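You operate a simulated robot arm through the tools that you are given. There is no shell and no other tool. Be economical: measure what you need, move in short steps, check, and stop when the job is done.

You run a simulated two-armed robot. Do the job below in one go: nothing can be reset, and whatever is moved stays where it is left.

JOB
Take the blue plate and leave it on the top of the stock table. Fetch the filter and stand it on the shelf under the sink table. Push the middle drawer shut. Turn the left count knob to 3. Fetch the short gold spool pipe from the top of the stock table and set it in the lower deck of the trolley. Put the short grey spool pipe from the shelf under the register table on the shelf under the desk. Put the thick orange pad on the upper shelf of the test bench. Take the padlock and leave it in the steel drip tray. The order is free. Set down upright: filter.

It is judged by the outcome, as a careful person would: the job done as asked, and still so three seconds after it is handed in. It fails if anything else is knocked over, pushed out of place, dropped, spilled or broken.

ROBOT AND FRAMES
Two 7-joint arms with two-finger grippers on one trunk, on a base that drives. Base frame: it is fixed to the floor where the robot stands at the start and does not move with it; the origin is under the middle of the robot, x ahead of it, y to its left, z up; the surface under the hand at the start is at about z = 880. Readings come in mm, degrees, newtons and seconds.
The left shoulder is at the start at [60, 179, 1179], the right one opposite. With the tool pointing down near the work surface each hand reaches from about 240 to 660 mm from the robot's upright axis, wherever it stands, measured 20 degrees to its own side. Places, roughly: blue plate (12x11x5 cm) [500, 200, 900]; filter (6x6x10 cm) [500, -900, 900]; left count knob [-1100, -600, 900]; lower deck of the trolley [-4000, -1000, 300]; middle drawer [0, -2400, 500]; padlock (4x2x6 cm) [-5700, 1600, 900]; shelf under the desk [-5400, 1500, 300]; shelf under the sink table [700, 100, 300]; short gold spool pipe (13x5x5 cm) [-1100, -500, 900]; short grey spool pipe [-7250, 1250, 250]; steel drip tray (35x22x5 cm) [-1500, 1300, 900]; thick orange pad (8x6x4 cm) [-6800, 1200, 300]; top of the stock table [-1300, -700, 900]; upper shelf of the test bench [-4800, -500, 500]. Payload 1.96 kg a hand.
The TCP of each hand is the grasp point between the finger pads, 20 mm short of the fingertips. In the tool frame z runs along the fingers and y along their closing line. The gripper opens to 72 mm. The gripper's body begins 38 mm behind the TCP.
Orientation is told as [roll, pitch, yaw] about the base's x, y, z axes, in that order, counted from this pose: with the fingers straight down and closing along the base's y, the tool's x points along the base's -x, its y along +y and its z along -z.

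CONTROLS
- The arms move only by the tool servo_tool. It takes "left_increments", "right_increments" or both (then of equal length, played together; a hand with none holds still); each is a list of rows, each a list of 3 entries, a list of its own where there are three numbers: the shift along the tool's x, y, z in mm, then the turn, a rotation vector about the tool's x, y, z in degrees, then the gripper command, from -1 (fully open) to 1 (shut), values between in proportion. In form: [[[dx, dy, dz], [rx, ry, rz], grip], ...]. A call has 1 to 20 rows; each row is the pose to reach, as a shift and turn from the pose commanded when the call began, along the tool's axes at that moment. A row lasts 0.2 s, in which the tool goes at most 50 mm and 8.6 degrees; a call with a longer step from one row to the next is refused whole, and so is a gripper value outside its range. Where a pose cannot be reached the arm comes as near as it can. A force on the tool above 40 N (or 10 N above the force at the start of the call, whichever is more), or a blocked arm, ends the call early, and 0.2 s more pass. The fingers move at their own pace (about 153 mm/s each) and stop on an object; they squeeze with about 23 N. The grip force told is the motor's: it shows also when the fingers shut on nothing. Time passes only in rows, and 0.2 s behind the last, so rows that repeat a pose let the fingers close. The reply holds the time, the measured pose of the TCP, the force on the tool along the base axes, the opening and the grip force, in the units named above and with some noise, with the torque about the TCP (base axes, N m) and any sound that the robot's microphone picked up.
- Cameras (640 x 400 px; columns grow to the right, rows downward): "scene" is now at [11, 20.1, 1733.7]; the picture's right is [0.13, -0.99, 0.00], its down [-0.82, -0.11, -0.56] and it looks along [0.55, 0.07, -0.83] (base axes); focal length 282 px, centre (320, 200). "left" rides on the left gripper at [71, -19, -82] in its tool frame; the picture's right is [0.26, 0.97, 0.00], its down [-0.67, 0.18, -0.72] and it looks along [-0.69, 0.19, 0.70] (tool axes); focal length 280 px, centre (320, 200). "right" rides on the right gripper at [71, 19, -82] in its tool frame; the picture's right is [-0.26, 0.97, 0.00], its down [-0.67, -0.18, -0.72] and it looks along [-0.69, -0.19, 0.70] (tool axes); focal length 280 px, centre (320, 200). There is no depth. A picture from a camera that has moved, and an enlarged one, comes with that camera's place and axes in the base frame and with its lens. The place of the scene camera against the robot may be out by one fixed shift of up to 25 mm in any direction.
- snapshot(camera): a new picture of that camera. The clock stands still meanwhile.
- slide_trunk(by): slides the trunk up (or, below 0, down) by that many mm; the arms and the scene camera ride with it, the base frame stays. It gives what a move gives, with no picture.
- steer(legs): drives the robot by 1 to 6 legs, each [ahead, left, turn to the left] in mm, mm and degrees, along the robot's own axes; the way and the turn of a leg run together, so that a leg with both is an arc; at most 1500 mm and 180 degrees a leg. The arms and the cameras ride along, it lands a little off, and it stops where it bumps. It gives what a move gives.
- turn_head(pan, tilt): turns the head with the scene camera to pan (to the left, within 86 degrees either way) and tilt (down, from -29 to 69), counted from straight ahead of the robot. It gives what a move gives.
- close_up(camera, box): a new picture of the part [left, top, right, bottom] of that camera's present view, enlarged. The clock stands still meanwhile.
- hand_in(): hands the job in; it is judged then, once.

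Go step by step. Nothing tells you exact positions but the pictures and the camera data: compare them with the known pose of the tool, close in by small moves and look again before you grip or let go. The budget is 207 turns and 194 pictures, counting those below and the enlarged ones. Unless the task says otherwise, let go and move clear before handing in.

The tools are called after "Request:" as a command line: name --argument value ..., lists and objects as JSON in quotes. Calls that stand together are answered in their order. servo_tool: Moves the arms, as the interface text tells. Its arguments: {"type":"object","properties":{"left_increments":{"type":"array"},"right_increments":{"type":"array"}},"required":[]} The other tools are called the same way: slide_trunk (by) slides the trunk up or down; steer (legs) drives the base; turn_head (pan, tilt) turns the head that bears the scene camera; snapshot (camera) takes a picture; close_up (camera, box) takes an enlarged picture of a part of a camera's view; hand_in () hands the job in.

At the start:

```text
clock: 0.0
left_eef_pos: [405.8, 168.8, 1151.5]
left_ee_rot: [0.0, 0.0, 0.0]
left_wrist_force: [-0.1, 0.3, 0.1]
left_torque: [-0.04, -0.01, 0.03]
left_grip_width: 71.9
left_grip_force: 0.0
right_eef_pos: [377.8, -135.3, 1206.7]
right_ee_rot: [0.0, 0.0, 0.1]
right_wrist_force: [0.8, -0.5, -0.3]
right_torque: [0.01, -0.02, 0.0]
right_grip_width: 72.0
right_grip_force: 0.2
trunk travel left (down, up): [-824.0, 166.0]
robot x, y, heading: [1.7, 5.1, 0.0]
head pan, tilt: [7.3, 56.2]
```

scene: 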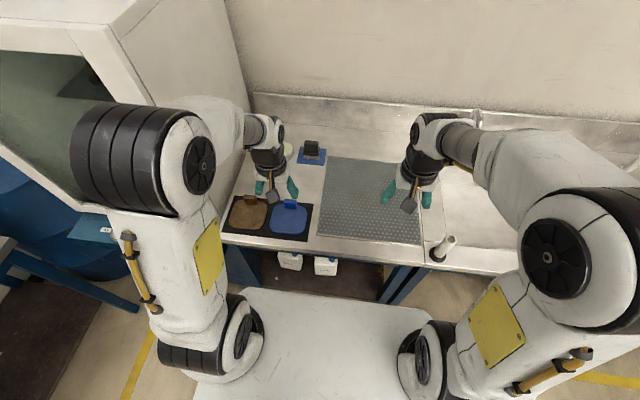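
right: 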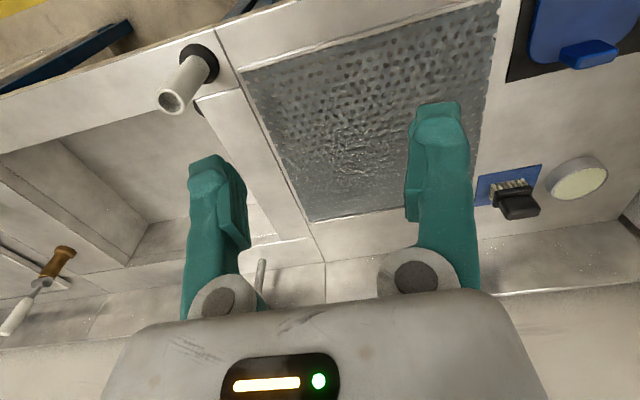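
left: 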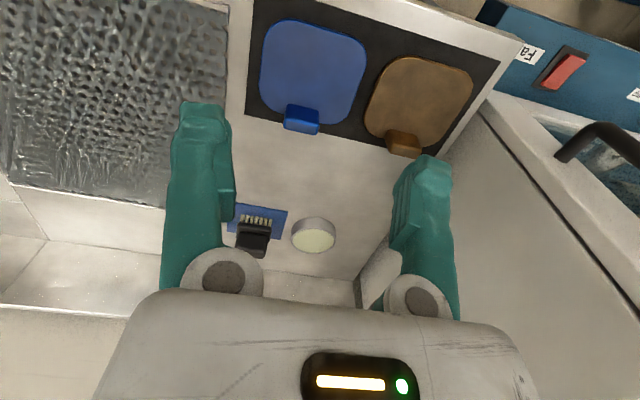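

I see the blue plate on a black mat at the left of the sink table, with a blue tab on its far edge. I look closer at it first.

Request:
close_up --camera "left" --box '[220, 0, 500, 180]'

Request:
close_up --camera "scene" --box '[200, 130, 360, 280]'

```text
2.22 times, centred on (360, 90) of left
camera zoom: at [333.6, 149.0, 1232.9], right [-0.26, 0.97, 0.0], down [0.67, 0.18, 0.72], along [0.69, 0.19, -0.7], focal length 623 px, centre (231, 444)
```

zoom: 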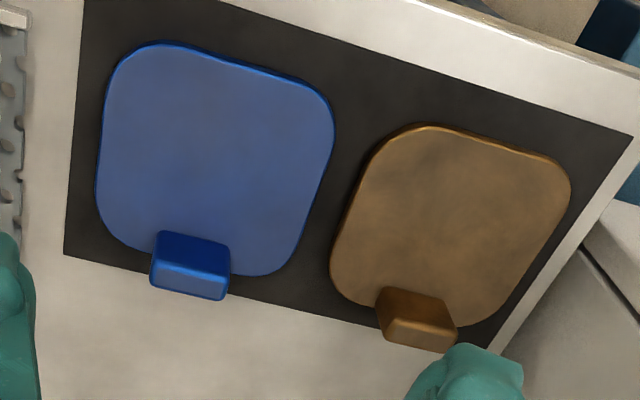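

```text
2.67 times, centred on (280, 205) of scene
camera zoom: at [11.0, 20.1, 1733.7], right [0.13, -0.99, 0.0], down [-0.82, -0.11, -0.56], along [0.55, 0.07, -0.83], focal length 751 px, centre (427, 187)
```

zoom: 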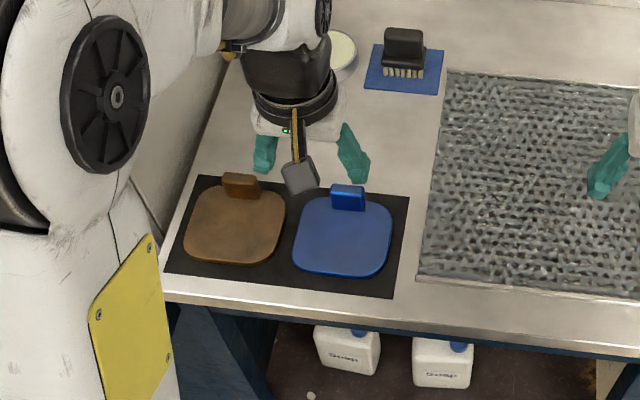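

The plate has an upright tab near [517, 176, 930], about 36 wide and 18 thick, turned some 6 degrees. I turn the left hand so it closes across the thickness and bring it above.

Request:
servo_tool --left_increments '[[[-11, 1, 10], [0, 0, 8.4], -1], [[-22, 2, 20], [0, 0, 16.8], -1], [[-33, 3, 30], [0, 0, 25.2], -1], [[-44, 4, 45], [0, 0, 33.6], -1], [[-55, 5, 60], [0, 0, 42], -1], [[-66, 5, 75], [0, 0, 50.4], -1], [[-77, 6, 90], [0, 0, 58.8], -1], [[-88, 6, 105], [0, 0, 67.2], -1], [[-99, 7, 120], [0, 0, 75.6], -1], [[-111, 7, 130], [0, 0, 84], -1], [[-111, 7, 150], [0, 0, 84], -1], [[-111, 7, 150], [0, 0, 84], -1]]'

Request:
snapshot --camera "left"

Request:
snapshot --camera "scene"

```text
clock: 2.6
left_eef_pos: [515.2, 174.6, 999.6]
left_ee_rot: [0.0, 0.0, -84.0]
left_wrist_force: [0.6, -0.1, -0.4]
left_torque: [-0.02, 0.01, 0.0]
left_grip_width: 71.8
left_grip_force: 0.2
right_eef_pos: [377.9, -134.5, 1206.9]
right_ee_rot: [0.0, 0.0, 0.1]
right_wrist_force: [0.3, -0.4, -0.9]
right_torque: [-0.01, -0.01, -0.02]
right_grip_width: 71.8
right_grip_force: 0.1
trunk travel left (down, up): [-824.0, 166.0]
robot x, y, heading: [1.4, -0.7, -0.3]
head pan, tilt: [7.3, 56.2]
```

```text
188 pictures are left
camera left: at [489.4, 243.7, 1082.1], right [0.93, 0.36, 0.0], down [0.25, -0.65, 0.72], along [0.26, -0.67, -0.7], focal length 280 px, centre (320, 200)
```

left: 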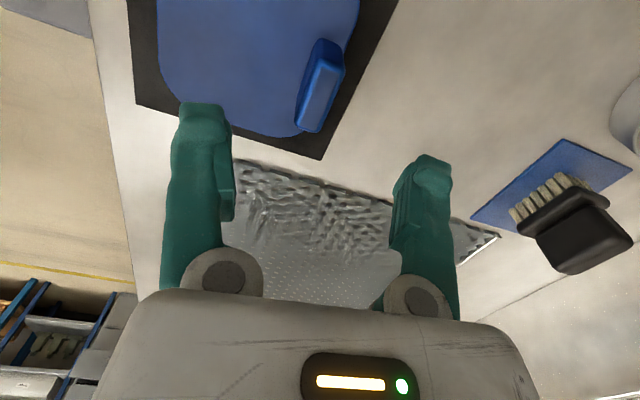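

```text
187 pictures are left
camera scene: at [10.8, 20.0, 1733.7], right [0.13, -0.99, 0.0], down [-0.82, -0.11, -0.56], along [0.55, 0.07, -0.83], focal length 282 px, centre (320, 200)
```

scene: 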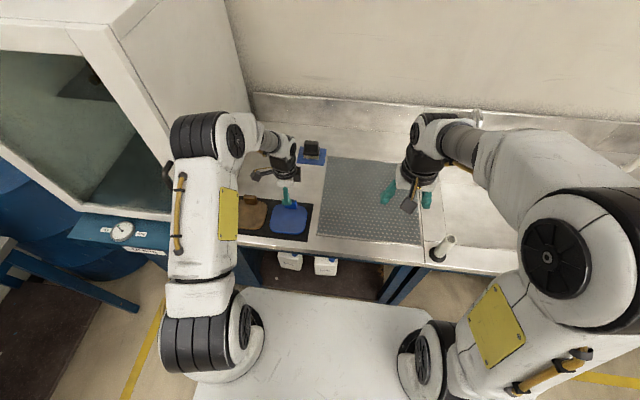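

The tab is right below the hand at about [516, 176]. I lower to it.

Request:
servo_tool --left_increments '[[[0, 1, 25], [0, 0, 0], -1], [[0, 1, 50], [0, 0, 0], -1], [[-1, 1, 65], [0, 0, 0], -1], [[-1, 1, 75], [0, 0, 0], -1], [[-1, 1, 82], [0, 0, 0], -1], [[-1, 1, 82], [0, 0, 0], -1]]'

Request:
snapshot --camera "left"

```text
clock: 4.0
left_eef_pos: [516.7, 175.0, 918.2]
left_ee_rot: [0.1, 0.0, -84.0]
left_wrist_force: [0.9, 0.1, 0.5]
left_torque: [-0.02, -0.01, 0.01]
left_grip_width: 72.1
left_grip_force: 0.1
right_eef_pos: [378.1, -134.8, 1206.7]
right_ee_rot: [0.0, 0.0, 0.1]
right_wrist_force: [0.0, 0.4, 0.7]
right_torque: [0.01, -0.01, 0.0]
right_grip_width: 72.1
right_grip_force: 0.0
trunk travel left (down, up): [-824.0, 166.0]
robot x, y, heading: [0.7, -1.8, 0.0]
head pan, tilt: [7.3, 56.2]
```

```text
186 pictures are left
camera left: at [490.2, 243.2, 1000.7], right [0.93, 0.36, 0.0], down [0.25, -0.65, 0.72], along [0.26, -0.67, -0.7], focal length 280 px, centre (320, 200)
```

left: 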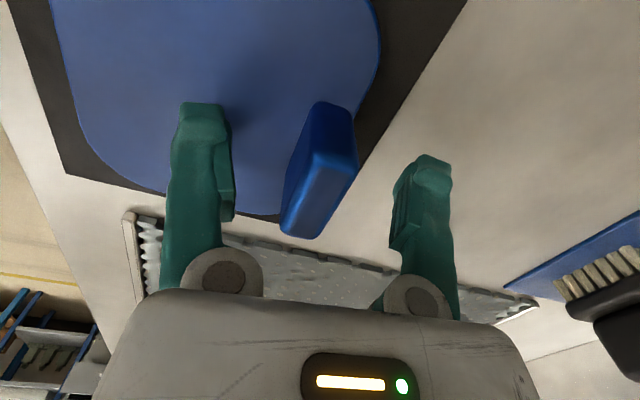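

The tab is between the fingers; I close and lift slightly.

Request:
servo_tool --left_increments '[[[0, 0, 4], [0, 0, 0], -1], [[0, 0, 4], [0, 0, 0], 1], [[0, 0, 4], [0, 0, 0], 1], [[0, 0, 4], [0, 0, 0], 1], [[0, 0, -20], [0, 0, 0], 1], [[0, 0, -50], [0, 0, 0], 1], [[0, 0, -80], [0, 0, 0], 1], [[0, 0, -80], [0, 0, 0], 1]]'

Request:
snapshot --camera "left"

Request:
turn_head --pan -60 --tilt 45

Request:
snapshot --camera "scene"

```text
clock: 5.8
left_eef_pos: [517.3, 175.0, 995.9]
left_ee_rot: [0.0, 0.0, -84.1]
left_wrist_force: [0.1, 0.2, -7.7]
left_torque: [0.03, -0.25, 0.02]
left_grip_width: 18.2
left_grip_force: 22.5
right_eef_pos: [378.8, -134.5, 1206.9]
right_ee_rot: [0.0, 0.1, 0.1]
right_wrist_force: [0.6, -1.1, -1.0]
right_torque: [-0.05, 0.0, -0.02]
right_grip_width: 72.3
right_grip_force: 0.0
trunk travel left (down, up): [-824.0, 166.0]
robot x, y, heading: [-1.7, -4.2, 0.2]
head pan, tilt: [7.3, 56.2]
```

```text
185 pictures are left
camera left: at [490.9, 242.9, 1078.6], right [0.93, 0.36, 0.0], down [0.25, -0.65, 0.72], along [0.26, -0.67, -0.7], focal length 280 px, centre (320, 200)
```

left: 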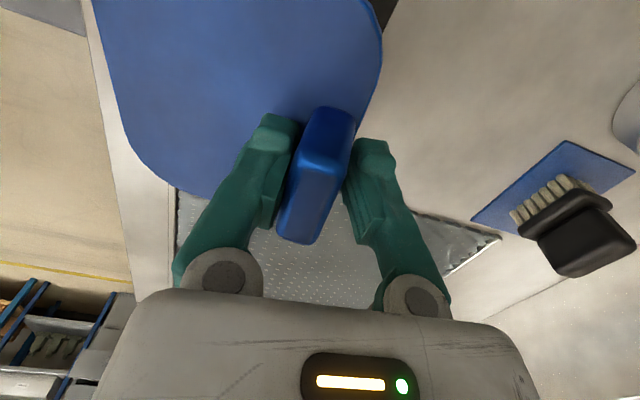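

```text
clock: 7.2
left_eef_pos: [516.4, 174.9, 997.2]
left_ee_rot: [0.0, -0.1, -84.0]
left_wrist_force: [-1.4, 0.5, -7.8]
left_torque: [-0.01, -0.28, -0.01]
left_grip_width: 18.1
left_grip_force: 22.9
right_eef_pos: [378.7, -134.8, 1207.0]
right_ee_rot: [0.0, 0.1, 0.0]
right_wrist_force: [0.7, 0.1, 0.0]
right_torque: [0.01, 0.03, -0.01]
right_grip_width: 72.1
right_grip_force: 0.2
trunk travel left (down, up): [-824.0, 166.0]
robot x, y, heading: [-0.4, 4.3, -0.1]
head pan, tilt: [-60.0, 45.0]
```

```text
184 pictures are left
camera scene: at [-17.5, -58.9, 1748.6], right [-0.87, -0.5, 0.0], down [-0.35, 0.61, -0.71], along [0.35, -0.61, -0.71], focal length 282 px, centre (320, 200)
```

scene: 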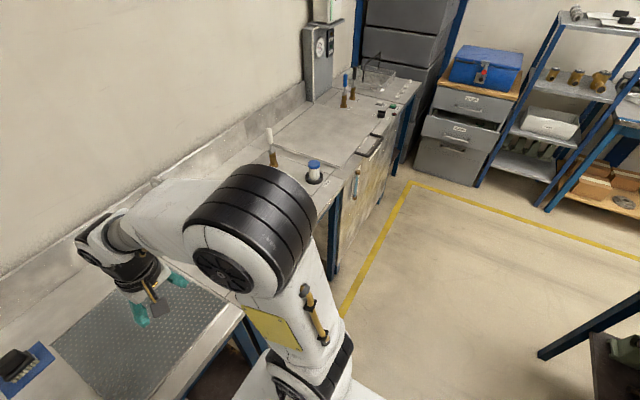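

The plate is held level. The filter (white with a blue cap) stands on the next stretch of table; I raise and draw in the plate, then drive right.

Request:
servo_tool --left_increments '[[[0, 0, -45], [0, 0, 0], 1], [[3, -25, -90], [0, 0, 0], 1], [[6, -50, -130], [0, 0, 0], 1], [[9, -80, -170], [0, 0, 0], 1], [[11, -110, -180], [0, 0, 0], 1], [[11, -110, -180], [0, 0, 0], 1]]'

Request:
steer --legs '[[0, -720, 0]]'

Request:
turn_head --pan -15 --tilt 50

Request:
snapshot --camera "scene"

Request:
snapshot --camera "right"

```text
refused: row 2 steps farther than a row can; nothing moved
```

```text
clock: 11.1
left_eef_pos: [515.7, -545.8, 996.5]
left_ee_rot: [0.1, 0.0, -84.2]
left_wrist_force: [-1.5, -0.1, -7.5]
left_torque: [0.02, -0.22, -0.03]
left_grip_width: 17.9
left_grip_force: 22.8
right_eef_pos: [376.4, -854.5, 1207.2]
right_ee_rot: [-0.1, 0.0, -0.1]
right_wrist_force: [1.0, 0.2, -1.0]
right_torque: [-0.04, -0.02, -0.01]
right_grip_width: 72.0
right_grip_force: 0.0
trunk travel left (down, up): [-824.0, 166.0]
robot x, y, heading: [-3.9, -722.7, 0.0]
head pan, tilt: [-60.0, 45.0]
```

```text
clock: 12.2
left_eef_pos: [515.2, -546.1, 996.9]
left_ee_rot: [-0.1, -0.1, -84.2]
left_wrist_force: [0.3, 0.1, -7.3]
left_torque: [0.02, -0.25, 0.01]
left_grip_width: 18.1
left_grip_force: 22.8
right_eef_pos: [376.8, -855.7, 1207.2]
right_ee_rot: [0.1, 0.0, -0.2]
right_wrist_force: [-0.1, -0.1, 0.5]
right_torque: [0.0, 0.0, -0.02]
right_grip_width: 72.1
right_grip_force: 0.0
trunk travel left (down, up): [-824.0, 166.0]
robot x, y, heading: [-2.9, -718.3, -0.4]
head pan, tilt: [-15.0, 50.0]
```

```text
183 pictures are left
camera scene: at [14.8, -728.4, 1741.7], right [-0.26, -0.96, 0.0], down [-0.74, 0.2, -0.64], along [0.62, -0.17, -0.77], focal length 282 px, centre (320, 200)
```

scene: 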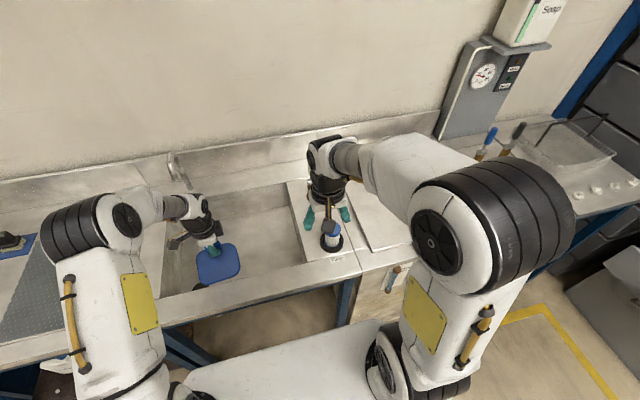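

```text
182 pictures are left
camera right: at [307.1, -836.0, 1290.1], right [0.27, 0.96, 0.0], down [0.67, -0.18, 0.71], along [0.69, -0.19, -0.7], focal length 280 px, centre (320, 200)
```

right: 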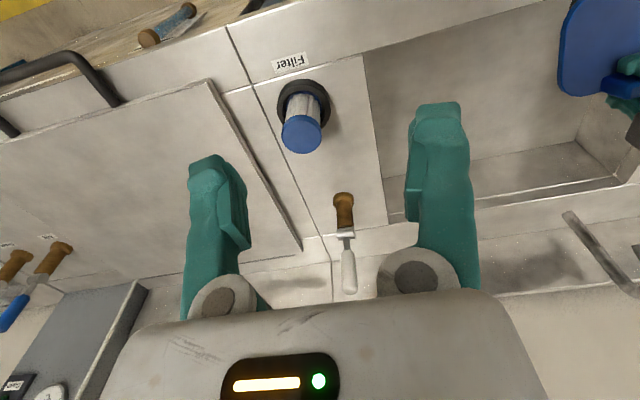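

The drive worked, though the raise was refused (step too long). I check the white tube by the sink that the plate passed over, and the filter.

Request:
close_up --camera "scene" --box '[100, 200, 260, 320]'

Request:
close_up --camera "right" --box '[240, 40, 400, 180]'

```text
3.33 times, centred on (180, 260) of scene
camera zoom: at [14.8, -728.4, 1741.7], right [-0.26, -0.96, 0.0], down [-0.74, 0.2, -0.64], along [0.62, -0.17, -0.77], focal length 939 px, centre (787, 0)
```

zoom: 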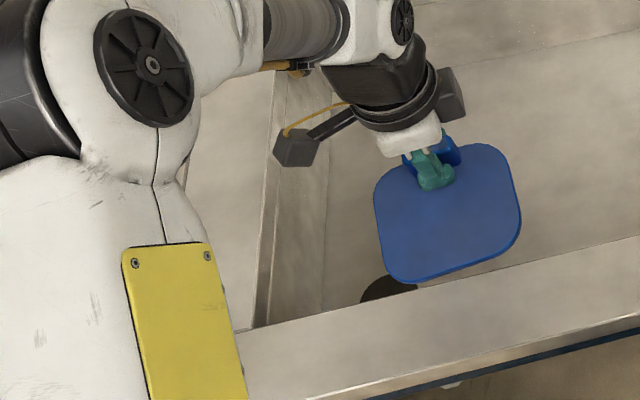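

```text
2.86 times, centred on (320, 110) of right
camera zoom: at [307.1, -836.0, 1290.1], right [0.27, 0.96, 0.0], down [0.67, -0.18, 0.71], along [0.69, -0.19, -0.7], focal length 801 px, centre (320, 457)
```

zoom: 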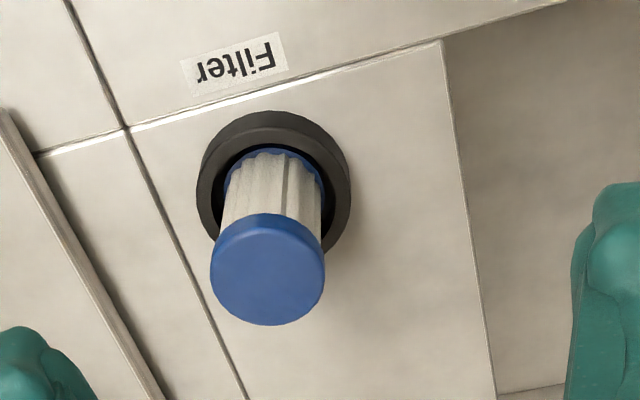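

The filter stands in a black ring at about [499, -914] with its cap top near z = 968. I raise the plate and move the right hand above the filter.

Request:
servo_tool --left_increments '[[[0, 0, -36], [0, 0, 0], 1], [[2, -20, -72], [0, 0, 0], 1], [[4, -40, -104], [0, 0, 0], 1], [[6, -60, -134], [0, 0, 0], 1], [[8, -80, -160], [0, 0, 0], 1], [[11, -110, -180], [0, 0, 0], 1], [[11, -110, -180], [0, 0, 0], 1]]' --right_increments '[[[-20, -10, 33], [0, 0, 0], -1], [[-40, -20, 66], [0, 0, 0], -1], [[-60, -30, 99], [0, 0, 0], -1], [[-80, -40, 132], [0, 0, 0], -1], [[-100, -50, 165], [0, 0, 0], -1], [[-122, -58, 190], [0, 0, 0], -1], [[-122, -58, 190], [0, 0, 0], -1]]'

Request:
snapshot --camera "right"

Request:
snapshot --camera "scene"

```text
clock: 13.8
left_eef_pos: [405.7, -544.9, 1177.9]
left_ee_rot: [-0.1, 0.0, -84.2]
left_wrist_force: [0.2, 0.0, -7.5]
left_torque: [0.06, -0.26, 0.01]
left_grip_width: 17.9
left_grip_force: 22.5
right_eef_pos: [499.8, -912.4, 1018.3]
right_ee_rot: [-0.1, 0.0, -0.1]
right_wrist_force: [0.5, -0.4, 0.3]
right_torque: [0.04, -0.02, 0.01]
right_grip_width: 71.8
right_grip_force: 0.1
trunk travel left (down, up): [-824.0, 166.0]
robot x, y, heading: [0.1, -720.3, -0.3]
head pan, tilt: [-15.0, 50.0]
```

```text
179 pictures are left
camera right: at [429.6, -893.3, 1100.4], right [0.27, 0.96, 0.0], down [0.67, -0.18, 0.72], along [0.69, -0.19, -0.7], focal length 280 px, centre (320, 200)
```

right: 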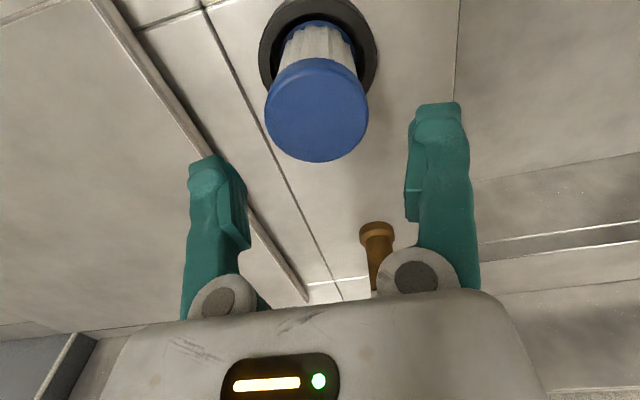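

```text
178 pictures are left
camera scene: at [15.3, -727.9, 1741.7], right [-0.26, -0.96, 0.0], down [-0.74, 0.2, -0.64], along [0.62, -0.17, -0.77], focal length 282 px, centre (320, 200)
```

scene: 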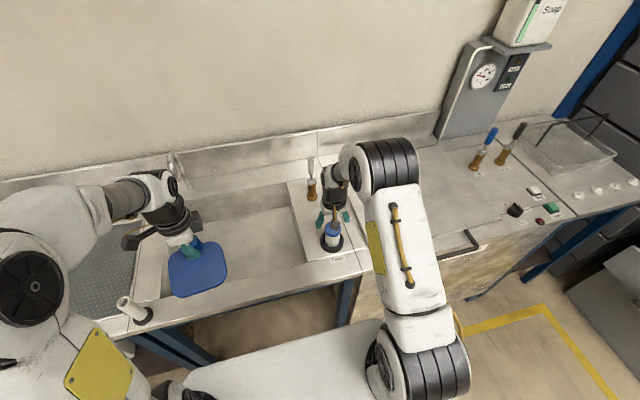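

The filter cap centre is about [497, -913.5]. I lower over it and grip at z about 950.

Request:
servo_tool --right_increments '[[[2, -1, 25], [0, 0, 0], -1], [[2, -1, 45], [0, 0, 0], -1], [[2, -1, 60], [0, 0, 0], -1], [[2, -1, 67], [0, 0, 0], -1], [[2, -1, 67], [0, 0, 0], -1]]'

Request:
snapshot --camera "right"

```text
clock: 15.0
left_eef_pos: [405.6, -544.8, 1178.9]
left_ee_rot: [0.1, 0.0, -84.2]
left_wrist_force: [-0.1, 1.4, -7.6]
left_torque: [0.02, -0.24, 0.0]
left_grip_width: 18.0
left_grip_force: 22.9
right_eef_pos: [497.4, -915.0, 951.9]
right_ee_rot: [0.0, 0.0, -0.1]
right_wrist_force: [0.4, -0.1, 0.6]
right_torque: [-0.03, 0.02, 0.03]
right_grip_width: 72.0
right_grip_force: 0.0
trunk travel left (down, up): [-824.0, 166.0]
robot x, y, heading: [-0.3, -720.7, -0.2]
head pan, tilt: [-15.0, 50.0]
```

```text
177 pictures are left
camera right: at [427.6, -895.2, 1033.8], right [0.27, 0.96, 0.0], down [0.67, -0.18, 0.72], along [0.69, -0.19, -0.7], focal length 280 px, centre (320, 200)
```

right: 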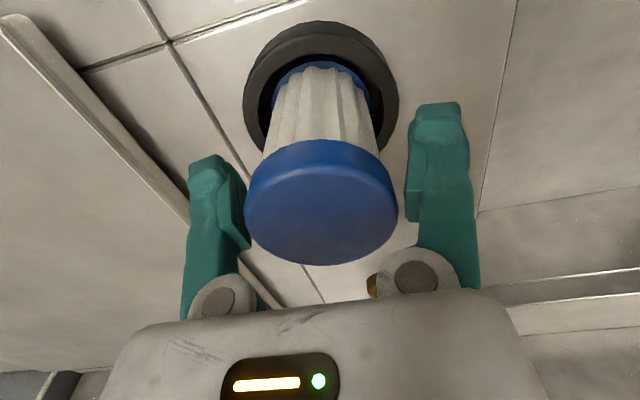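

The cap sits between the fingers. I close and lift out of the ring.

Request:
servo_tool --right_increments '[[[0, 0, 0], [0, 0, 0], 1], [[0, 0, 0], [0, 0, 0], 1], [[0, 0, 0], [0, 0, 0], 1], [[0, 0, -20], [0, 0, 0], 1], [[0, 0, -50], [0, 0, 0], 1], [[0, 0, -90], [0, 0, 0], 1], [[0, 0, -130], [0, 0, 0], 1], [[0, 0, -130], [0, 0, 0], 1]]'

Request:
snapshot --camera "right"

```text
clock: 16.8
left_eef_pos: [406.7, -545.9, 1177.5]
left_ee_rot: [-0.1, -0.1, -84.3]
left_wrist_force: [0.8, 0.0, -7.9]
left_torque: [0.04, -0.23, -0.03]
left_grip_width: 18.1
left_grip_force: 23.0
right_eef_pos: [496.3, -916.3, 1079.4]
right_ee_rot: [0.0, 0.1, -0.2]
right_wrist_force: [1.2, -0.6, -1.4]
right_torque: [0.02, 0.01, 0.0]
right_grip_width: 64.4
right_grip_force: 23.4
trunk travel left (down, up): [-824.0, 166.0]
robot x, y, heading: [-1.9, -720.0, -0.3]
head pan, tilt: [-15.0, 50.0]
```

```text
176 pictures are left
camera right: at [426.1, -896.9, 1163.4], right [0.27, 0.96, 0.0], down [0.67, -0.19, 0.71], along [0.69, -0.19, -0.7], focal length 280 px, centre (320, 200)
```

right: 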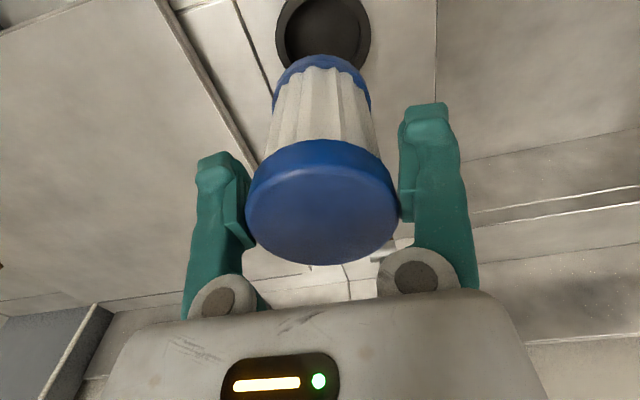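

The cap is 64 wide and sits about 10 mm ahead of the grip point, so the hold is at the pad edges. I set it back into its ring and grip again, more centred and lower.

Request:
servo_tool --right_increments '[[[0, 0, 40], [0, 0, 0], 1], [[0, 0, 80], [0, 0, 0], 1], [[0, 0, 110], [0, 0, 0], 1], [[0, 0, 128], [0, 0, 0], 1], [[0, 0, 128], [0, 0, 0], -1], [[0, 0, 128], [0, 0, 0], -1], [[-10, -3, 132], [0, 0, 0], -1], [[-10, -3, 138], [0, 0, 0], -1], [[-10, -3, 138], [0, 0, 0], 1], [[-10, -3, 138], [0, 0, 0], 1], [[-10, -3, 138], [0, 0, 0], 1], [[-10, -3, 120], [0, 0, 0], 1], [[-10, -3, 90], [0, 0, 0], 1], [[-10, -3, 50], [0, 0, 0], 1], [[-10, -3, 0], [0, 0, 0], 1], [[-10, -3, -40], [0, 0, 0], 1]]'

Request:
snapshot --camera "right"

```text
clock: 20.2
left_eef_pos: [406.3, -545.7, 1178.0]
left_ee_rot: [0.0, 0.0, -84.1]
left_wrist_force: [0.4, 0.2, -8.4]
left_torque: [0.06, -0.25, 0.02]
left_grip_width: 17.9
left_grip_force: 23.1
right_eef_pos: [506.7, -917.0, 1119.1]
right_ee_rot: [0.0, 0.0, -0.1]
right_wrist_force: [-0.2, -0.1, -1.5]
right_torque: [0.02, -0.04, 0.02]
right_grip_width: 64.6
right_grip_force: 22.8
trunk travel left (down, up): [-824.0, 166.0]
robot x, y, heading: [-1.2, -718.5, -0.3]
head pan, tilt: [-15.0, 50.0]
```

```text
175 pictures are left
camera right: at [436.0, -898.1, 1202.5], right [0.27, 0.96, 0.0], down [0.67, -0.18, 0.71], along [0.69, -0.19, -0.7], focal length 280 px, centre (320, 200)
```

right: 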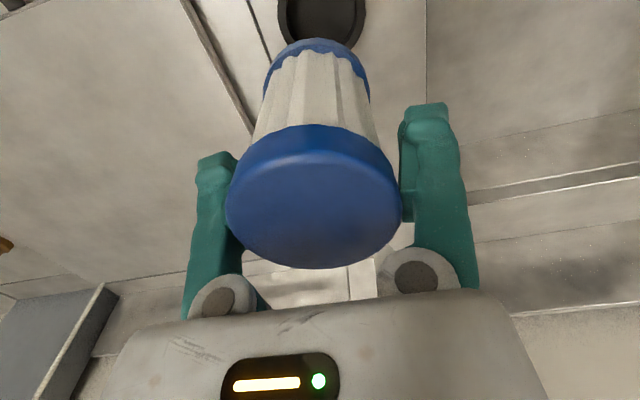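

The filter is well held now. I back away from the table, go left, and look at the shelf under the sink table.

Request:
steer --legs '[[-550, 0, 0], [0, 750, 0]]'

Request:
turn_head --pan 0 --tilt 48

Request:
slide_trunk --by -450

Request:
snapshot --camera "scene"

```text
clock: 27.1
left_eef_pos: [-159.3, 208.6, 1178.7]
left_ee_rot: [0.0, 0.0, -83.9]
left_wrist_force: [-0.7, 0.2, -7.0]
left_torque: [0.03, -0.25, 0.0]
left_grip_width: 18.1
left_grip_force: 23.1
right_eef_pos: [-56.6, -162.7, 1119.1]
right_ee_rot: [0.0, 0.0, 0.1]
right_wrist_force: [0.3, 0.1, -1.2]
right_torque: [0.03, 0.02, -0.02]
right_grip_width: 64.8
right_grip_force: 22.8
trunk travel left (down, up): [-824.0, 166.0]
robot x, y, heading: [-564.8, 35.3, -0.0]
head pan, tilt: [-15.0, 50.0]
```

```text
clock: 27.9
left_eef_pos: [-158.8, 209.7, 1177.9]
left_ee_rot: [-0.2, 0.0, -83.9]
left_wrist_force: [0.1, 0.7, -7.2]
left_torque: [0.0, -0.28, 0.01]
left_grip_width: 18.1
left_grip_force: 23.2
right_eef_pos: [-56.4, -161.6, 1118.2]
right_ee_rot: [-0.1, 0.0, 0.1]
right_wrist_force: [0.2, -0.4, -1.1]
right_torque: [0.02, -0.03, 0.0]
right_grip_width: 64.6
right_grip_force: 22.8
trunk travel left (down, up): [-824.0, 166.0]
robot x, y, heading: [-562.6, 33.8, 0.3]
head pan, tilt: [0.0, 48.0]
```

```text
refused: -450 is not a number from -400 to 400
```

```text
174 pictures are left
camera scene: at [-544.3, 44.2, 1744.4], right [0.0, -1.0, 0.0], down [-0.74, 0.0, -0.67], along [0.67, 0.0, -0.74], focal length 282 px, centre (320, 200)
```

scene: 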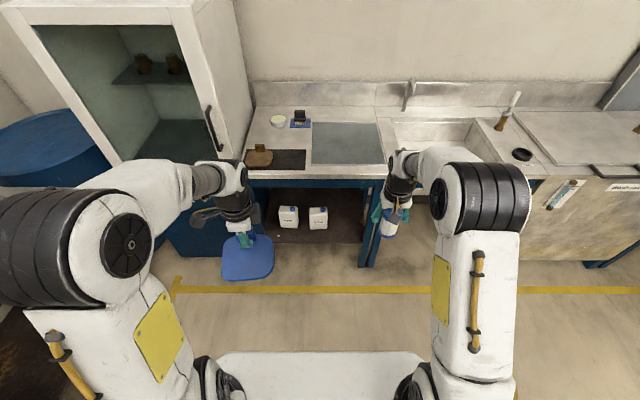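

The shelf (front edge near x = 411) holds two white containers; there is free space at its right, about [480, -100]. I raise the plate hand and lower the trunk here, still clear of the table.

Request:
servo_tool --left_increments '[[[0, 0, -30], [0, 0, 0], 1], [[0, 0, -60], [0, 0, 0], 1], [[0, 0, -90], [0, 0, 0], 1], [[0, 0, -120], [0, 0, 0], 1], [[0, 0, -120], [0, 0, 0], 1]]'

Request:
slide_trunk --by -400

Request:
slide_trunk --by -240

Request:
snapshot --camera "scene"

Request:
snapshot --camera "right"

```text
clock: 29.1
left_eef_pos: [-171.2, 211.4, 1206.0]
left_ee_rot: [0.2, 0.0, -83.9]
left_wrist_force: [0.0, 0.8, -7.4]
left_torque: [0.02, -0.27, -0.02]
left_grip_width: 18.0
left_grip_force: 23.0
left hand out of reach, approached as far as the arm can: row 1, 2, 3, 4, 5
right_eef_pos: [-55.0, -163.1, 1118.5]
right_ee_rot: [0.0, -0.1, 0.1]
right_wrist_force: [-0.5, 1.1, -2.5]
right_torque: [0.0, 0.0, 0.02]
right_grip_width: 64.7
right_grip_force: 23.2
trunk travel left (down, up): [-824.0, 166.0]
robot x, y, heading: [-563.7, 32.4, 0.0]
head pan, tilt: [0.0, 48.0]
```

```text
clock: 32.9
left_eef_pos: [-172.8, 210.8, 807.1]
left_ee_rot: [0.2, 0.0, -83.9]
left_wrist_force: [0.6, -0.4, -8.1]
left_torque: [0.0, -0.29, 0.0]
left_grip_width: 18.2
left_grip_force: 22.7
right_eef_pos: [-56.5, -162.5, 719.1]
right_ee_rot: [0.0, 0.1, 0.1]
right_wrist_force: [0.6, -0.4, -1.7]
right_torque: [0.02, 0.0, -0.03]
right_grip_width: 64.5
right_grip_force: 23.1
trunk travel left (down, up): [-424.0, 566.0]
robot x, y, heading: [-563.7, 32.5, 0.1]
head pan, tilt: [0.0, 48.0]
```

```text
clock: 35.4
left_eef_pos: [-171.4, 210.1, 565.7]
left_ee_rot: [0.1, 0.1, -83.9]
left_wrist_force: [1.3, -0.7, -7.6]
left_torque: [0.07, -0.23, 0.01]
left_grip_width: 18.2
left_grip_force: 23.2
right_eef_pos: [-56.1, -162.2, 478.6]
right_ee_rot: [0.1, 0.1, 0.2]
right_wrist_force: [0.1, 0.7, -1.5]
right_torque: [0.0, -0.03, 0.0]
right_grip_width: 64.3
right_grip_force: 23.1
trunk travel left (down, up): [-184.0, 806.0]
robot x, y, heading: [-560.0, 32.5, -0.0]
head pan, tilt: [0.0, 48.0]
```

```text
173 pictures are left
camera scene: at [-544.9, 43.7, 1104.5], right [0.0, -1.0, 0.0], down [-0.74, 0.0, -0.67], along [0.67, 0.0, -0.74], focal length 282 px, centre (320, 200)
```

scene: 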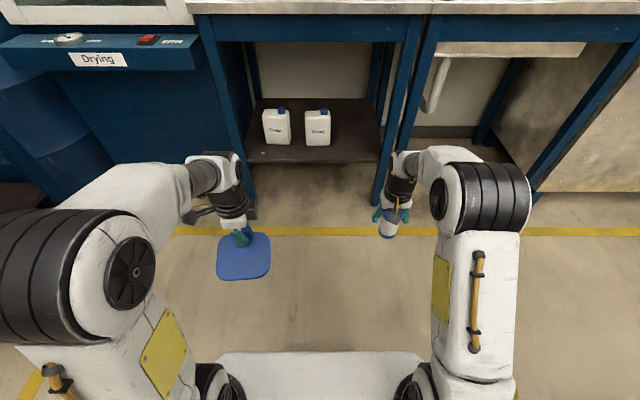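

```text
172 pictures are left
camera right: at [-126.2, -143.6, 561.8], right [0.26, 0.97, 0.0], down [0.68, -0.18, 0.72], along [0.69, -0.19, -0.7], focal length 280 px, centre (320, 200)
```

right: 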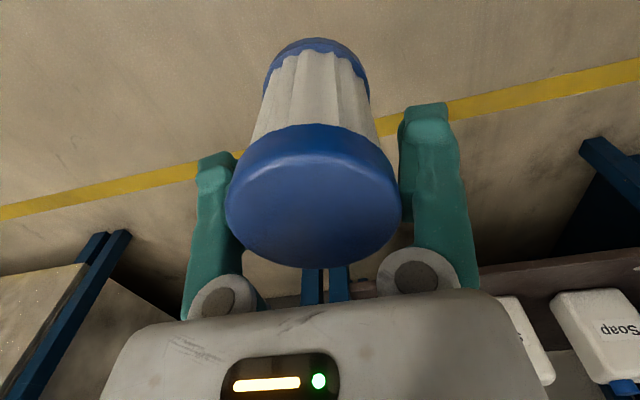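

The shelf top is at about z = 307. I stretch the right arm further forward so the elbow stays clear of the table leg, then check.

Request:
servo_tool --right_increments '[[[-25, 0, 5], [0, 0, 0], 1], [[-50, 0, 10], [0, 0, 0], 1], [[-75, 0, 15], [0, 0, 0], 1], [[-95, 0, 20], [0, 0, 0], 1], [[-95, 0, 20], [0, 0, 0], 1]]'

Request:
steer --legs '[[0, 45, 0], [340, 0, 0]]'

Request:
snapshot --camera "scene"

Request:
snapshot --camera "right"

```text
clock: 36.6
left_eef_pos: [-172.5, 211.5, 566.1]
left_ee_rot: [0.2, 0.0, -83.9]
left_wrist_force: [-0.2, -0.3, -7.5]
left_torque: [0.03, -0.25, -0.03]
left_grip_width: 18.1
left_grip_force: 23.3
right_eef_pos: [-18.7, -162.3, 470.9]
right_ee_rot: [0.0, -0.1, 0.2]
right_wrist_force: [-0.1, 0.3, -1.8]
right_torque: [0.03, 0.0, -0.01]
right_grip_width: 64.4
right_grip_force: 22.6
right hand out of reach, approached as far as the arm can: row 2, 3, 4, 5
trunk travel left (down, up): [-184.0, 806.0]
robot x, y, heading: [-564.6, 31.5, -0.1]
head pan, tilt: [0.0, 48.0]
```

```text
clock: 39.3
left_eef_pos: [164.3, 256.3, 567.2]
left_ee_rot: [0.2, -0.1, -84.0]
left_wrist_force: [0.2, 0.3, -5.6]
left_torque: [0.03, -0.23, -0.05]
left_grip_width: 17.8
left_grip_force: 23.0
right_eef_pos: [317.8, -117.1, 470.7]
right_ee_rot: [0.0, 0.0, 0.0]
right_wrist_force: [-0.4, 0.1, -0.9]
right_torque: [-0.03, 0.0, 0.0]
right_grip_width: 64.0
right_grip_force: 22.7
trunk travel left (down, up): [-184.0, 806.0]
robot x, y, heading: [-228.0, 76.4, -0.0]
head pan, tilt: [0.0, 48.0]
```

```text
171 pictures are left
camera scene: at [-208.6, 89.6, 1104.4], right [0.0, -1.0, 0.0], down [-0.74, 0.0, -0.67], along [0.67, 0.0, -0.74], focal length 282 px, centre (320, 200)
```

scene: 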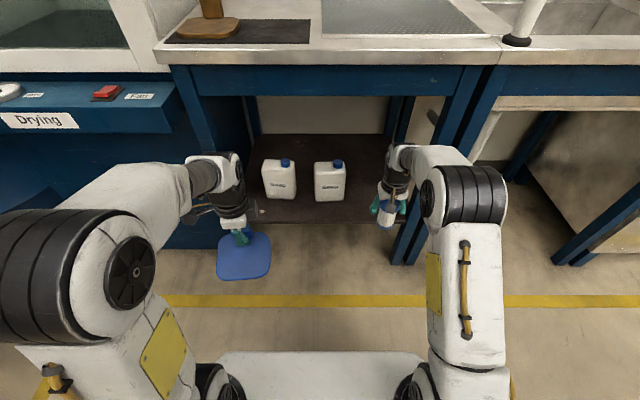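

```text
170 pictures are left
camera right: at [247.7, -98.2, 553.6], right [0.26, 0.97, 0.0], down [0.68, -0.18, 0.71], along [0.69, -0.19, -0.7], focal length 280 px, centre (320, 200)
```

right: 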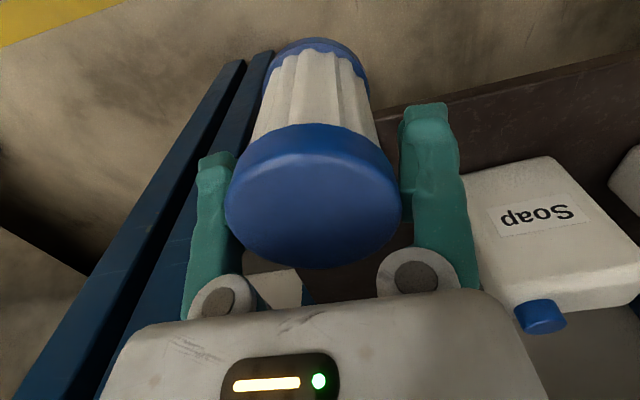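

The right arm is near its reach; the elbow should clear the leg. The left forearm may come near the drying cabinet's panel, so I draw the plate hand in and lower it somewhat, then look again.

Request:
servo_tool --left_increments '[[[-14, -14, 20], [0, 0, 0], 1], [[-28, -28, 40], [0, 0, 0], 1], [[-42, -42, 60], [0, 0, 0], 1], [[-54, -56, 80], [0, 0, 0], 1], [[-54, -56, 80], [0, 0, 0], 1]]'

Request:
steer --legs '[[0, 27, 0], [70, 0, 0]]'

Request:
snapshot --camera "scene"

```text
clock: 40.5
left_eef_pos: [114.2, 195.3, 485.6]
left_ee_rot: [0.2, 0.0, -84.0]
left_wrist_force: [-0.1, 0.6, -7.3]
left_torque: [0.04, -0.26, -0.03]
left_grip_width: 18.1
left_grip_force: 23.2
right_eef_pos: [317.9, -117.5, 471.4]
right_ee_rot: [0.0, 0.0, 0.0]
right_wrist_force: [1.0, 0.5, -1.1]
right_torque: [-0.01, -0.02, -0.01]
right_grip_width: 64.2
right_grip_force: 23.6
trunk travel left (down, up): [-184.0, 806.0]
robot x, y, heading: [-230.5, 78.4, -0.1]
head pan, tilt: [0.0, 48.0]
```

```text
clock: 42.0
left_eef_pos: [185.2, 222.8, 486.9]
left_ee_rot: [0.3, -0.1, -84.0]
left_wrist_force: [-0.3, 0.6, -8.3]
left_torque: [0.02, -0.27, 0.01]
left_grip_width: 18.5
left_grip_force: 23.1
right_eef_pos: [388.0, -90.8, 471.0]
right_ee_rot: [-0.1, 0.1, 0.0]
right_wrist_force: [-0.6, 0.1, -1.4]
right_torque: [0.03, 0.0, -0.02]
right_grip_width: 64.2
right_grip_force: 23.5
trunk travel left (down, up): [-184.0, 806.0]
robot x, y, heading: [-157.0, 103.6, -0.0]
head pan, tilt: [0.0, 48.0]
```

```text
169 pictures are left
camera scene: at [-138.2, 116.5, 1104.4], right [0.0, -1.0, 0.0], down [-0.74, 0.0, -0.67], along [0.67, 0.0, -0.74], focal length 282 px, centre (320, 200)
```

scene: 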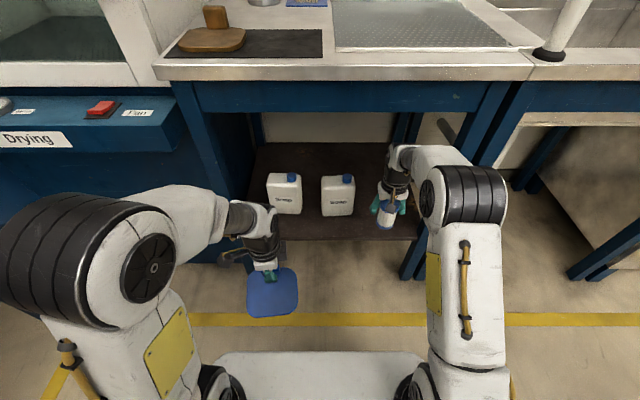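

Clearances look fine. I drive the last 70 mm and check.

Request:
steer --legs '[[72, 0, 0]]'

Request:
snapshot --camera "scene"

Request:
snapshot --camera "right"

```text
clock: 43.0
left_eef_pos: [258.2, 222.1, 485.8]
left_ee_rot: [0.2, 0.0, -83.9]
left_wrist_force: [-0.5, -0.2, -7.6]
left_torque: [0.02, -0.21, 0.0]
left_grip_width: 17.9
left_grip_force: 23.0
right_eef_pos: [460.6, -90.4, 470.6]
right_ee_rot: [0.0, 0.0, 0.0]
right_wrist_force: [-0.6, -0.1, -1.9]
right_torque: [-0.04, -0.03, 0.0]
right_grip_width: 64.0
right_grip_force: 23.4
trunk travel left (down, up): [-184.0, 806.0]
robot x, y, heading: [-87.0, 105.3, -0.1]
head pan, tilt: [0.0, 48.0]
```

```text
168 pictures are left
camera scene: at [-66.0, 116.5, 1104.4], right [0.0, -1.0, 0.0], down [-0.74, 0.0, -0.67], along [0.67, 0.0, -0.74], focal length 282 px, centre (320, 200)
```

scene: 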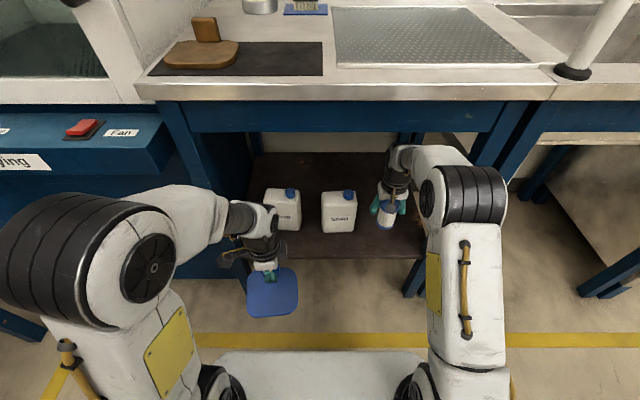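

```text
167 pictures are left
camera right: at [390.1, -71.9, 553.5], right [0.26, 0.96, 0.0], down [0.68, -0.18, 0.71], along [0.69, -0.19, -0.7], focal length 280 px, centre (320, 200)
```

right: 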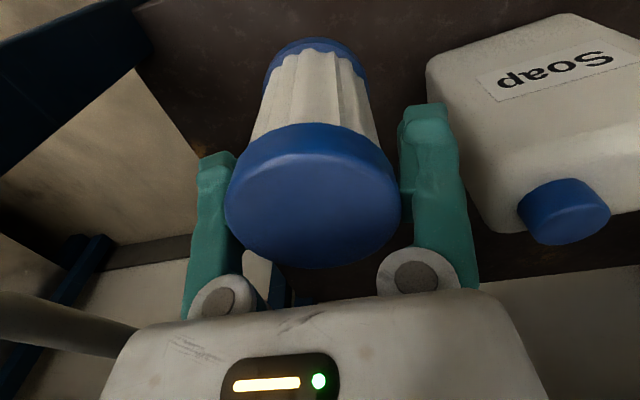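

The filter is over the free part of the shelf, clear of the containers and legs. I lower it gently.

Request:
servo_tool --right_increments '[[[0, 0, 15], [0, 0, 0], 1], [[0, 0, 30], [0, 0, 0], 1], [[0, 0, 45], [0, 0, 0], 1], [[0, 0, 58], [0, 0, 0], 1], [[0, 0, 64], [0, 0, 0], 1], [[0, 0, 68], [0, 0, 0], 1], [[0, 0, 68], [0, 0, 0], 1]]'

Request:
snapshot --camera "right"

```text
clock: 44.6
left_eef_pos: [257.9, 222.1, 485.6]
left_ee_rot: [0.1, 0.1, -84.0]
left_wrist_force: [-0.3, 0.3, -7.4]
left_torque: [0.03, -0.25, 0.01]
left_grip_width: 17.8
left_grip_force: 23.2
right_eef_pos: [459.8, -90.7, 402.5]
right_ee_rot: [0.0, 0.0, 0.0]
right_wrist_force: [0.7, 0.1, -1.7]
right_torque: [-0.01, 0.0, -0.02]
right_grip_width: 64.0
right_grip_force: 23.2
trunk travel left (down, up): [-184.0, 806.0]
robot x, y, heading: [-87.9, 107.3, 0.0]
head pan, tilt: [0.0, 48.0]
```

```text
166 pictures are left
camera right: at [389.7, -71.5, 485.3], right [0.26, 0.96, 0.0], down [0.68, -0.18, 0.71], along [0.69, -0.19, -0.7], focal length 280 px, centre (320, 200)
```

right: 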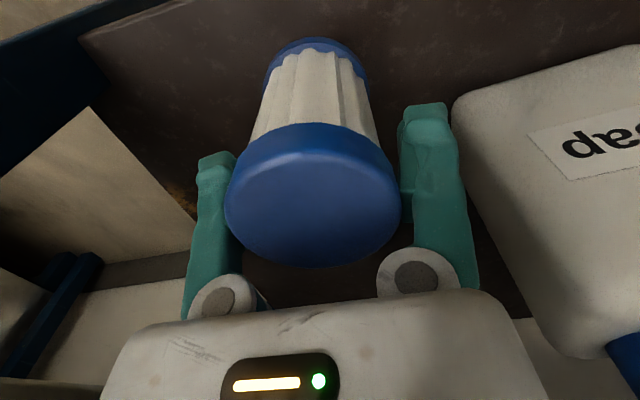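

Request:
servo_tool --right_increments '[[[0, 0, 3], [0, 0, 0], 1], [[0, 0, 6], [0, 0, 0], 1], [[0, 0, 9], [0, 0, 0], 1], [[0, 0, 9], [0, 0, 0], 1]]'

```text
clock: 45.6
left_eef_pos: [257.4, 222.9, 487.0]
left_ee_rot: [0.2, 0.0, -83.9]
left_wrist_force: [-0.6, -0.8, -6.8]
left_torque: [0.03, -0.24, 0.02]
left_grip_width: 18.0
left_grip_force: 22.7
right_eef_pos: [459.5, -91.8, 394.1]
right_ee_rot: [0.1, 0.1, 0.0]
right_wrist_force: [-0.2, 0.4, -1.4]
right_torque: [0.03, 0.02, -0.01]
right_grip_width: 63.7
right_grip_force: 23.1
trunk travel left (down, up): [-184.0, 806.0]
robot x, y, heading: [-87.2, 109.5, -0.3]
head pan, tilt: [0.0, 48.0]
```

Request:
servo_tool --right_increments '[[[0, 0, 3], [0, 0, 0], 1], [[0, 0, 6], [0, 0, 0], 1], [[0, 0, 9], [0, 0, 0], 1], [[0, 0, 9], [0, 0, 0], 1]]'

Request:
snapshot --camera "right"

```text
clock: 46.6
left_eef_pos: [256.9, 221.7, 485.0]
left_ee_rot: [0.2, 0.0, -84.2]
left_wrist_force: [-1.1, 1.2, -7.3]
left_torque: [0.0, -0.19, -0.02]
left_grip_width: 18.3
left_grip_force: 22.8
right_eef_pos: [460.5, -89.9, 385.7]
right_ee_rot: [0.0, 0.1, 0.0]
right_wrist_force: [-0.8, 1.0, -1.4]
right_torque: [0.0, -0.05, 0.0]
right_grip_width: 63.9
right_grip_force: 23.2
trunk travel left (down, up): [-184.0, 806.0]
robot x, y, heading: [-86.0, 107.5, -0.1]
head pan, tilt: [0.0, 48.0]
```

```text
165 pictures are left
camera right: at [389.8, -71.7, 467.8], right [0.26, 0.96, 0.0], down [0.68, -0.18, 0.71], along [0.69, -0.19, -0.7], focal length 280 px, centre (320, 200)
```

right: 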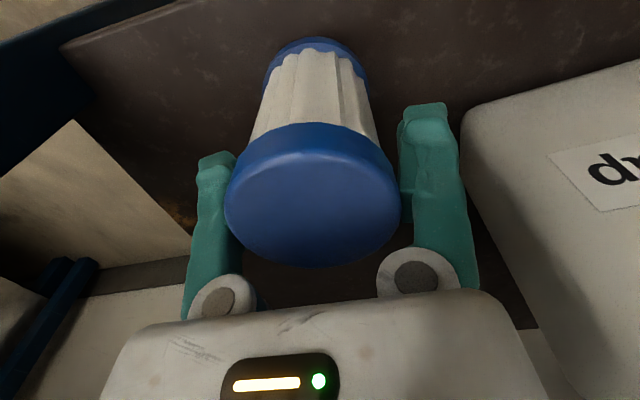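

Request:
servo_tool --right_increments '[[[0, 0, 3], [0, 0, 0], 1], [[0, 0, 6], [0, 0, 0], 1], [[0, 0, 9], [0, 0, 0], 1], [[0, 0, 12], [0, 0, 0], 1], [[0, 0, 12], [0, 0, 0], 1]]'

```text
clock: 47.8
left_eef_pos: [257.0, 222.5, 486.3]
left_ee_rot: [0.2, 0.0, -84.1]
left_wrist_force: [-0.3, 0.0, -7.7]
left_torque: [0.01, -0.24, 0.01]
left_grip_width: 18.1
left_grip_force: 22.8
right_eef_pos: [459.2, -91.2, 373.0]
right_ee_rot: [0.0, 0.1, 0.0]
right_wrist_force: [-0.3, 0.1, -2.3]
right_torque: [0.0, 0.05, 0.0]
right_grip_width: 63.8
right_grip_force: 23.3
trunk travel left (down, up): [-184.0, 806.0]
robot x, y, heading: [-86.0, 105.8, 0.0]
head pan, tilt: [0.0, 48.0]
```

Request:
servo_tool --right_increments '[[[0, 0, 3], [0, 0, 0], 1], [[0, 0, 6], [0, 0, 0], 1], [[0, 0, 9], [0, 0, 0], 1], [[0, 0, 12], [0, 0, 0], 1], [[0, 0, 12], [0, 0, 0], 1]]'

Request:
snapshot --camera "right"

Request:
close_up --camera "scene" --box '[340, 140, 440, 280]'

```text
clock: 49.0
left_eef_pos: [256.2, 221.7, 487.1]
left_ee_rot: [0.4, -0.1, -84.1]
left_wrist_force: [0.2, 0.5, -7.3]
left_torque: [0.05, -0.24, 0.0]
left_grip_width: 17.9
left_grip_force: 22.8
right_eef_pos: [460.0, -90.8, 363.7]
right_ee_rot: [-0.1, -0.3, -0.1]
right_wrist_force: [-2.7, -1.6, 27.7]
right_torque: [0.05, 0.74, 0.09]
right_grip_width: 64.1
right_grip_force: 22.9
trunk travel left (down, up): [-184.0, 806.0]
robot x, y, heading: [-84.7, 108.5, 0.1]
head pan, tilt: [0.0, 48.0]
```

```text
164 pictures are left
camera right: at [389.4, -72.1, 446.2], right [0.26, 0.96, 0.0], down [0.67, -0.18, 0.72], along [0.69, -0.19, -0.69], focal length 280 px, centre (320, 200)
```

right: 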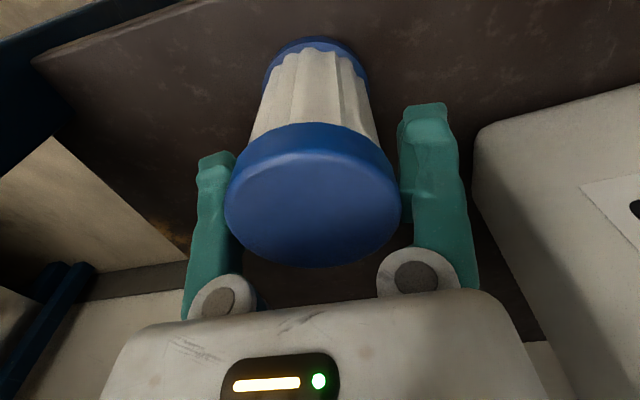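

```text
2.86 times, centred on (390, 210) of scene
camera zoom: at [-68.9, 117.4, 1104.8], right [0.0, -1.0, 0.0], down [-0.74, 0.0, -0.67], along [0.67, 0.0, -0.74], focal length 804 px, centre (120, 171)
```

zoom: 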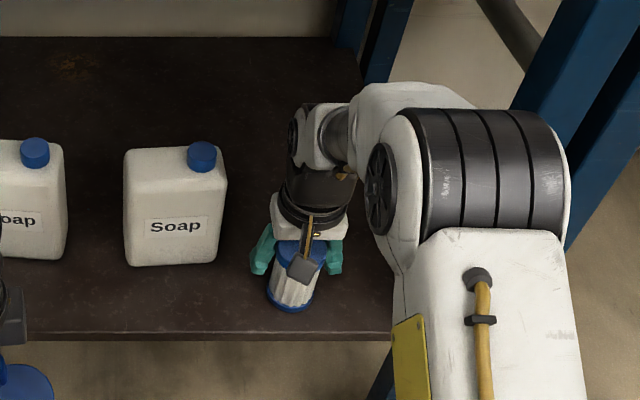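

The filter stands on the shelf. I ease up, open, rise straight clear.

Request:
servo_tool --right_increments '[[[0, 0, -3], [0, 0, 0], 1], [[0, 0, -3], [0, 0, 0], -1], [[0, 0, -3], [0, 0, 0], -1], [[0, 0, -3], [0, 0, 0], -1], [[0, 0, -20], [0, 0, 0], -1], [[0, 0, -45], [0, 0, 0], -1], [[0, 0, -75], [0, 0, 0], -1], [[0, 0, -105], [0, 0, 0], -1], [[0, 0, -105], [0, 0, 0], -1]]'

Request:
snapshot --camera "right"

```text
clock: 51.0
left_eef_pos: [256.2, 222.2, 485.6]
left_ee_rot: [0.2, 0.0, -84.0]
left_wrist_force: [1.2, 0.9, -7.7]
left_torque: [0.04, -0.26, 0.02]
left_grip_width: 18.2
left_grip_force: 22.7
right_eef_pos: [460.6, -92.9, 467.0]
right_ee_rot: [0.0, 0.1, 0.0]
right_wrist_force: [-0.2, -0.2, 0.1]
right_torque: [0.04, 0.0, 0.0]
right_grip_width: 72.0
right_grip_force: 0.0
trunk travel left (down, up): [-184.0, 806.0]
robot x, y, heading: [-88.6, 104.4, 0.1]
head pan, tilt: [0.0, 48.0]
```

```text
162 pictures are left
camera right: at [390.3, -73.1, 550.0], right [0.26, 0.96, 0.0], down [0.67, -0.18, 0.71], along [0.69, -0.19, -0.7], focal length 280 px, centre (320, 200)
```

right: 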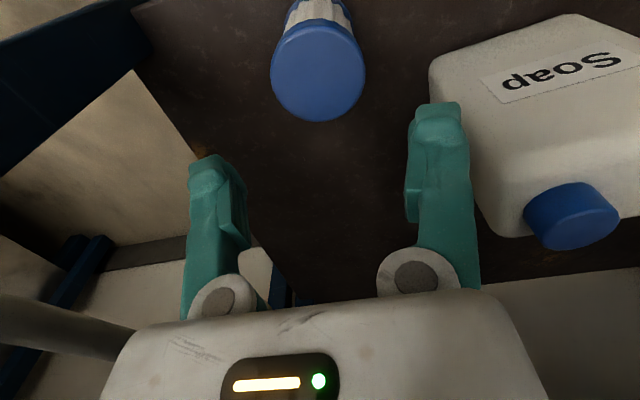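

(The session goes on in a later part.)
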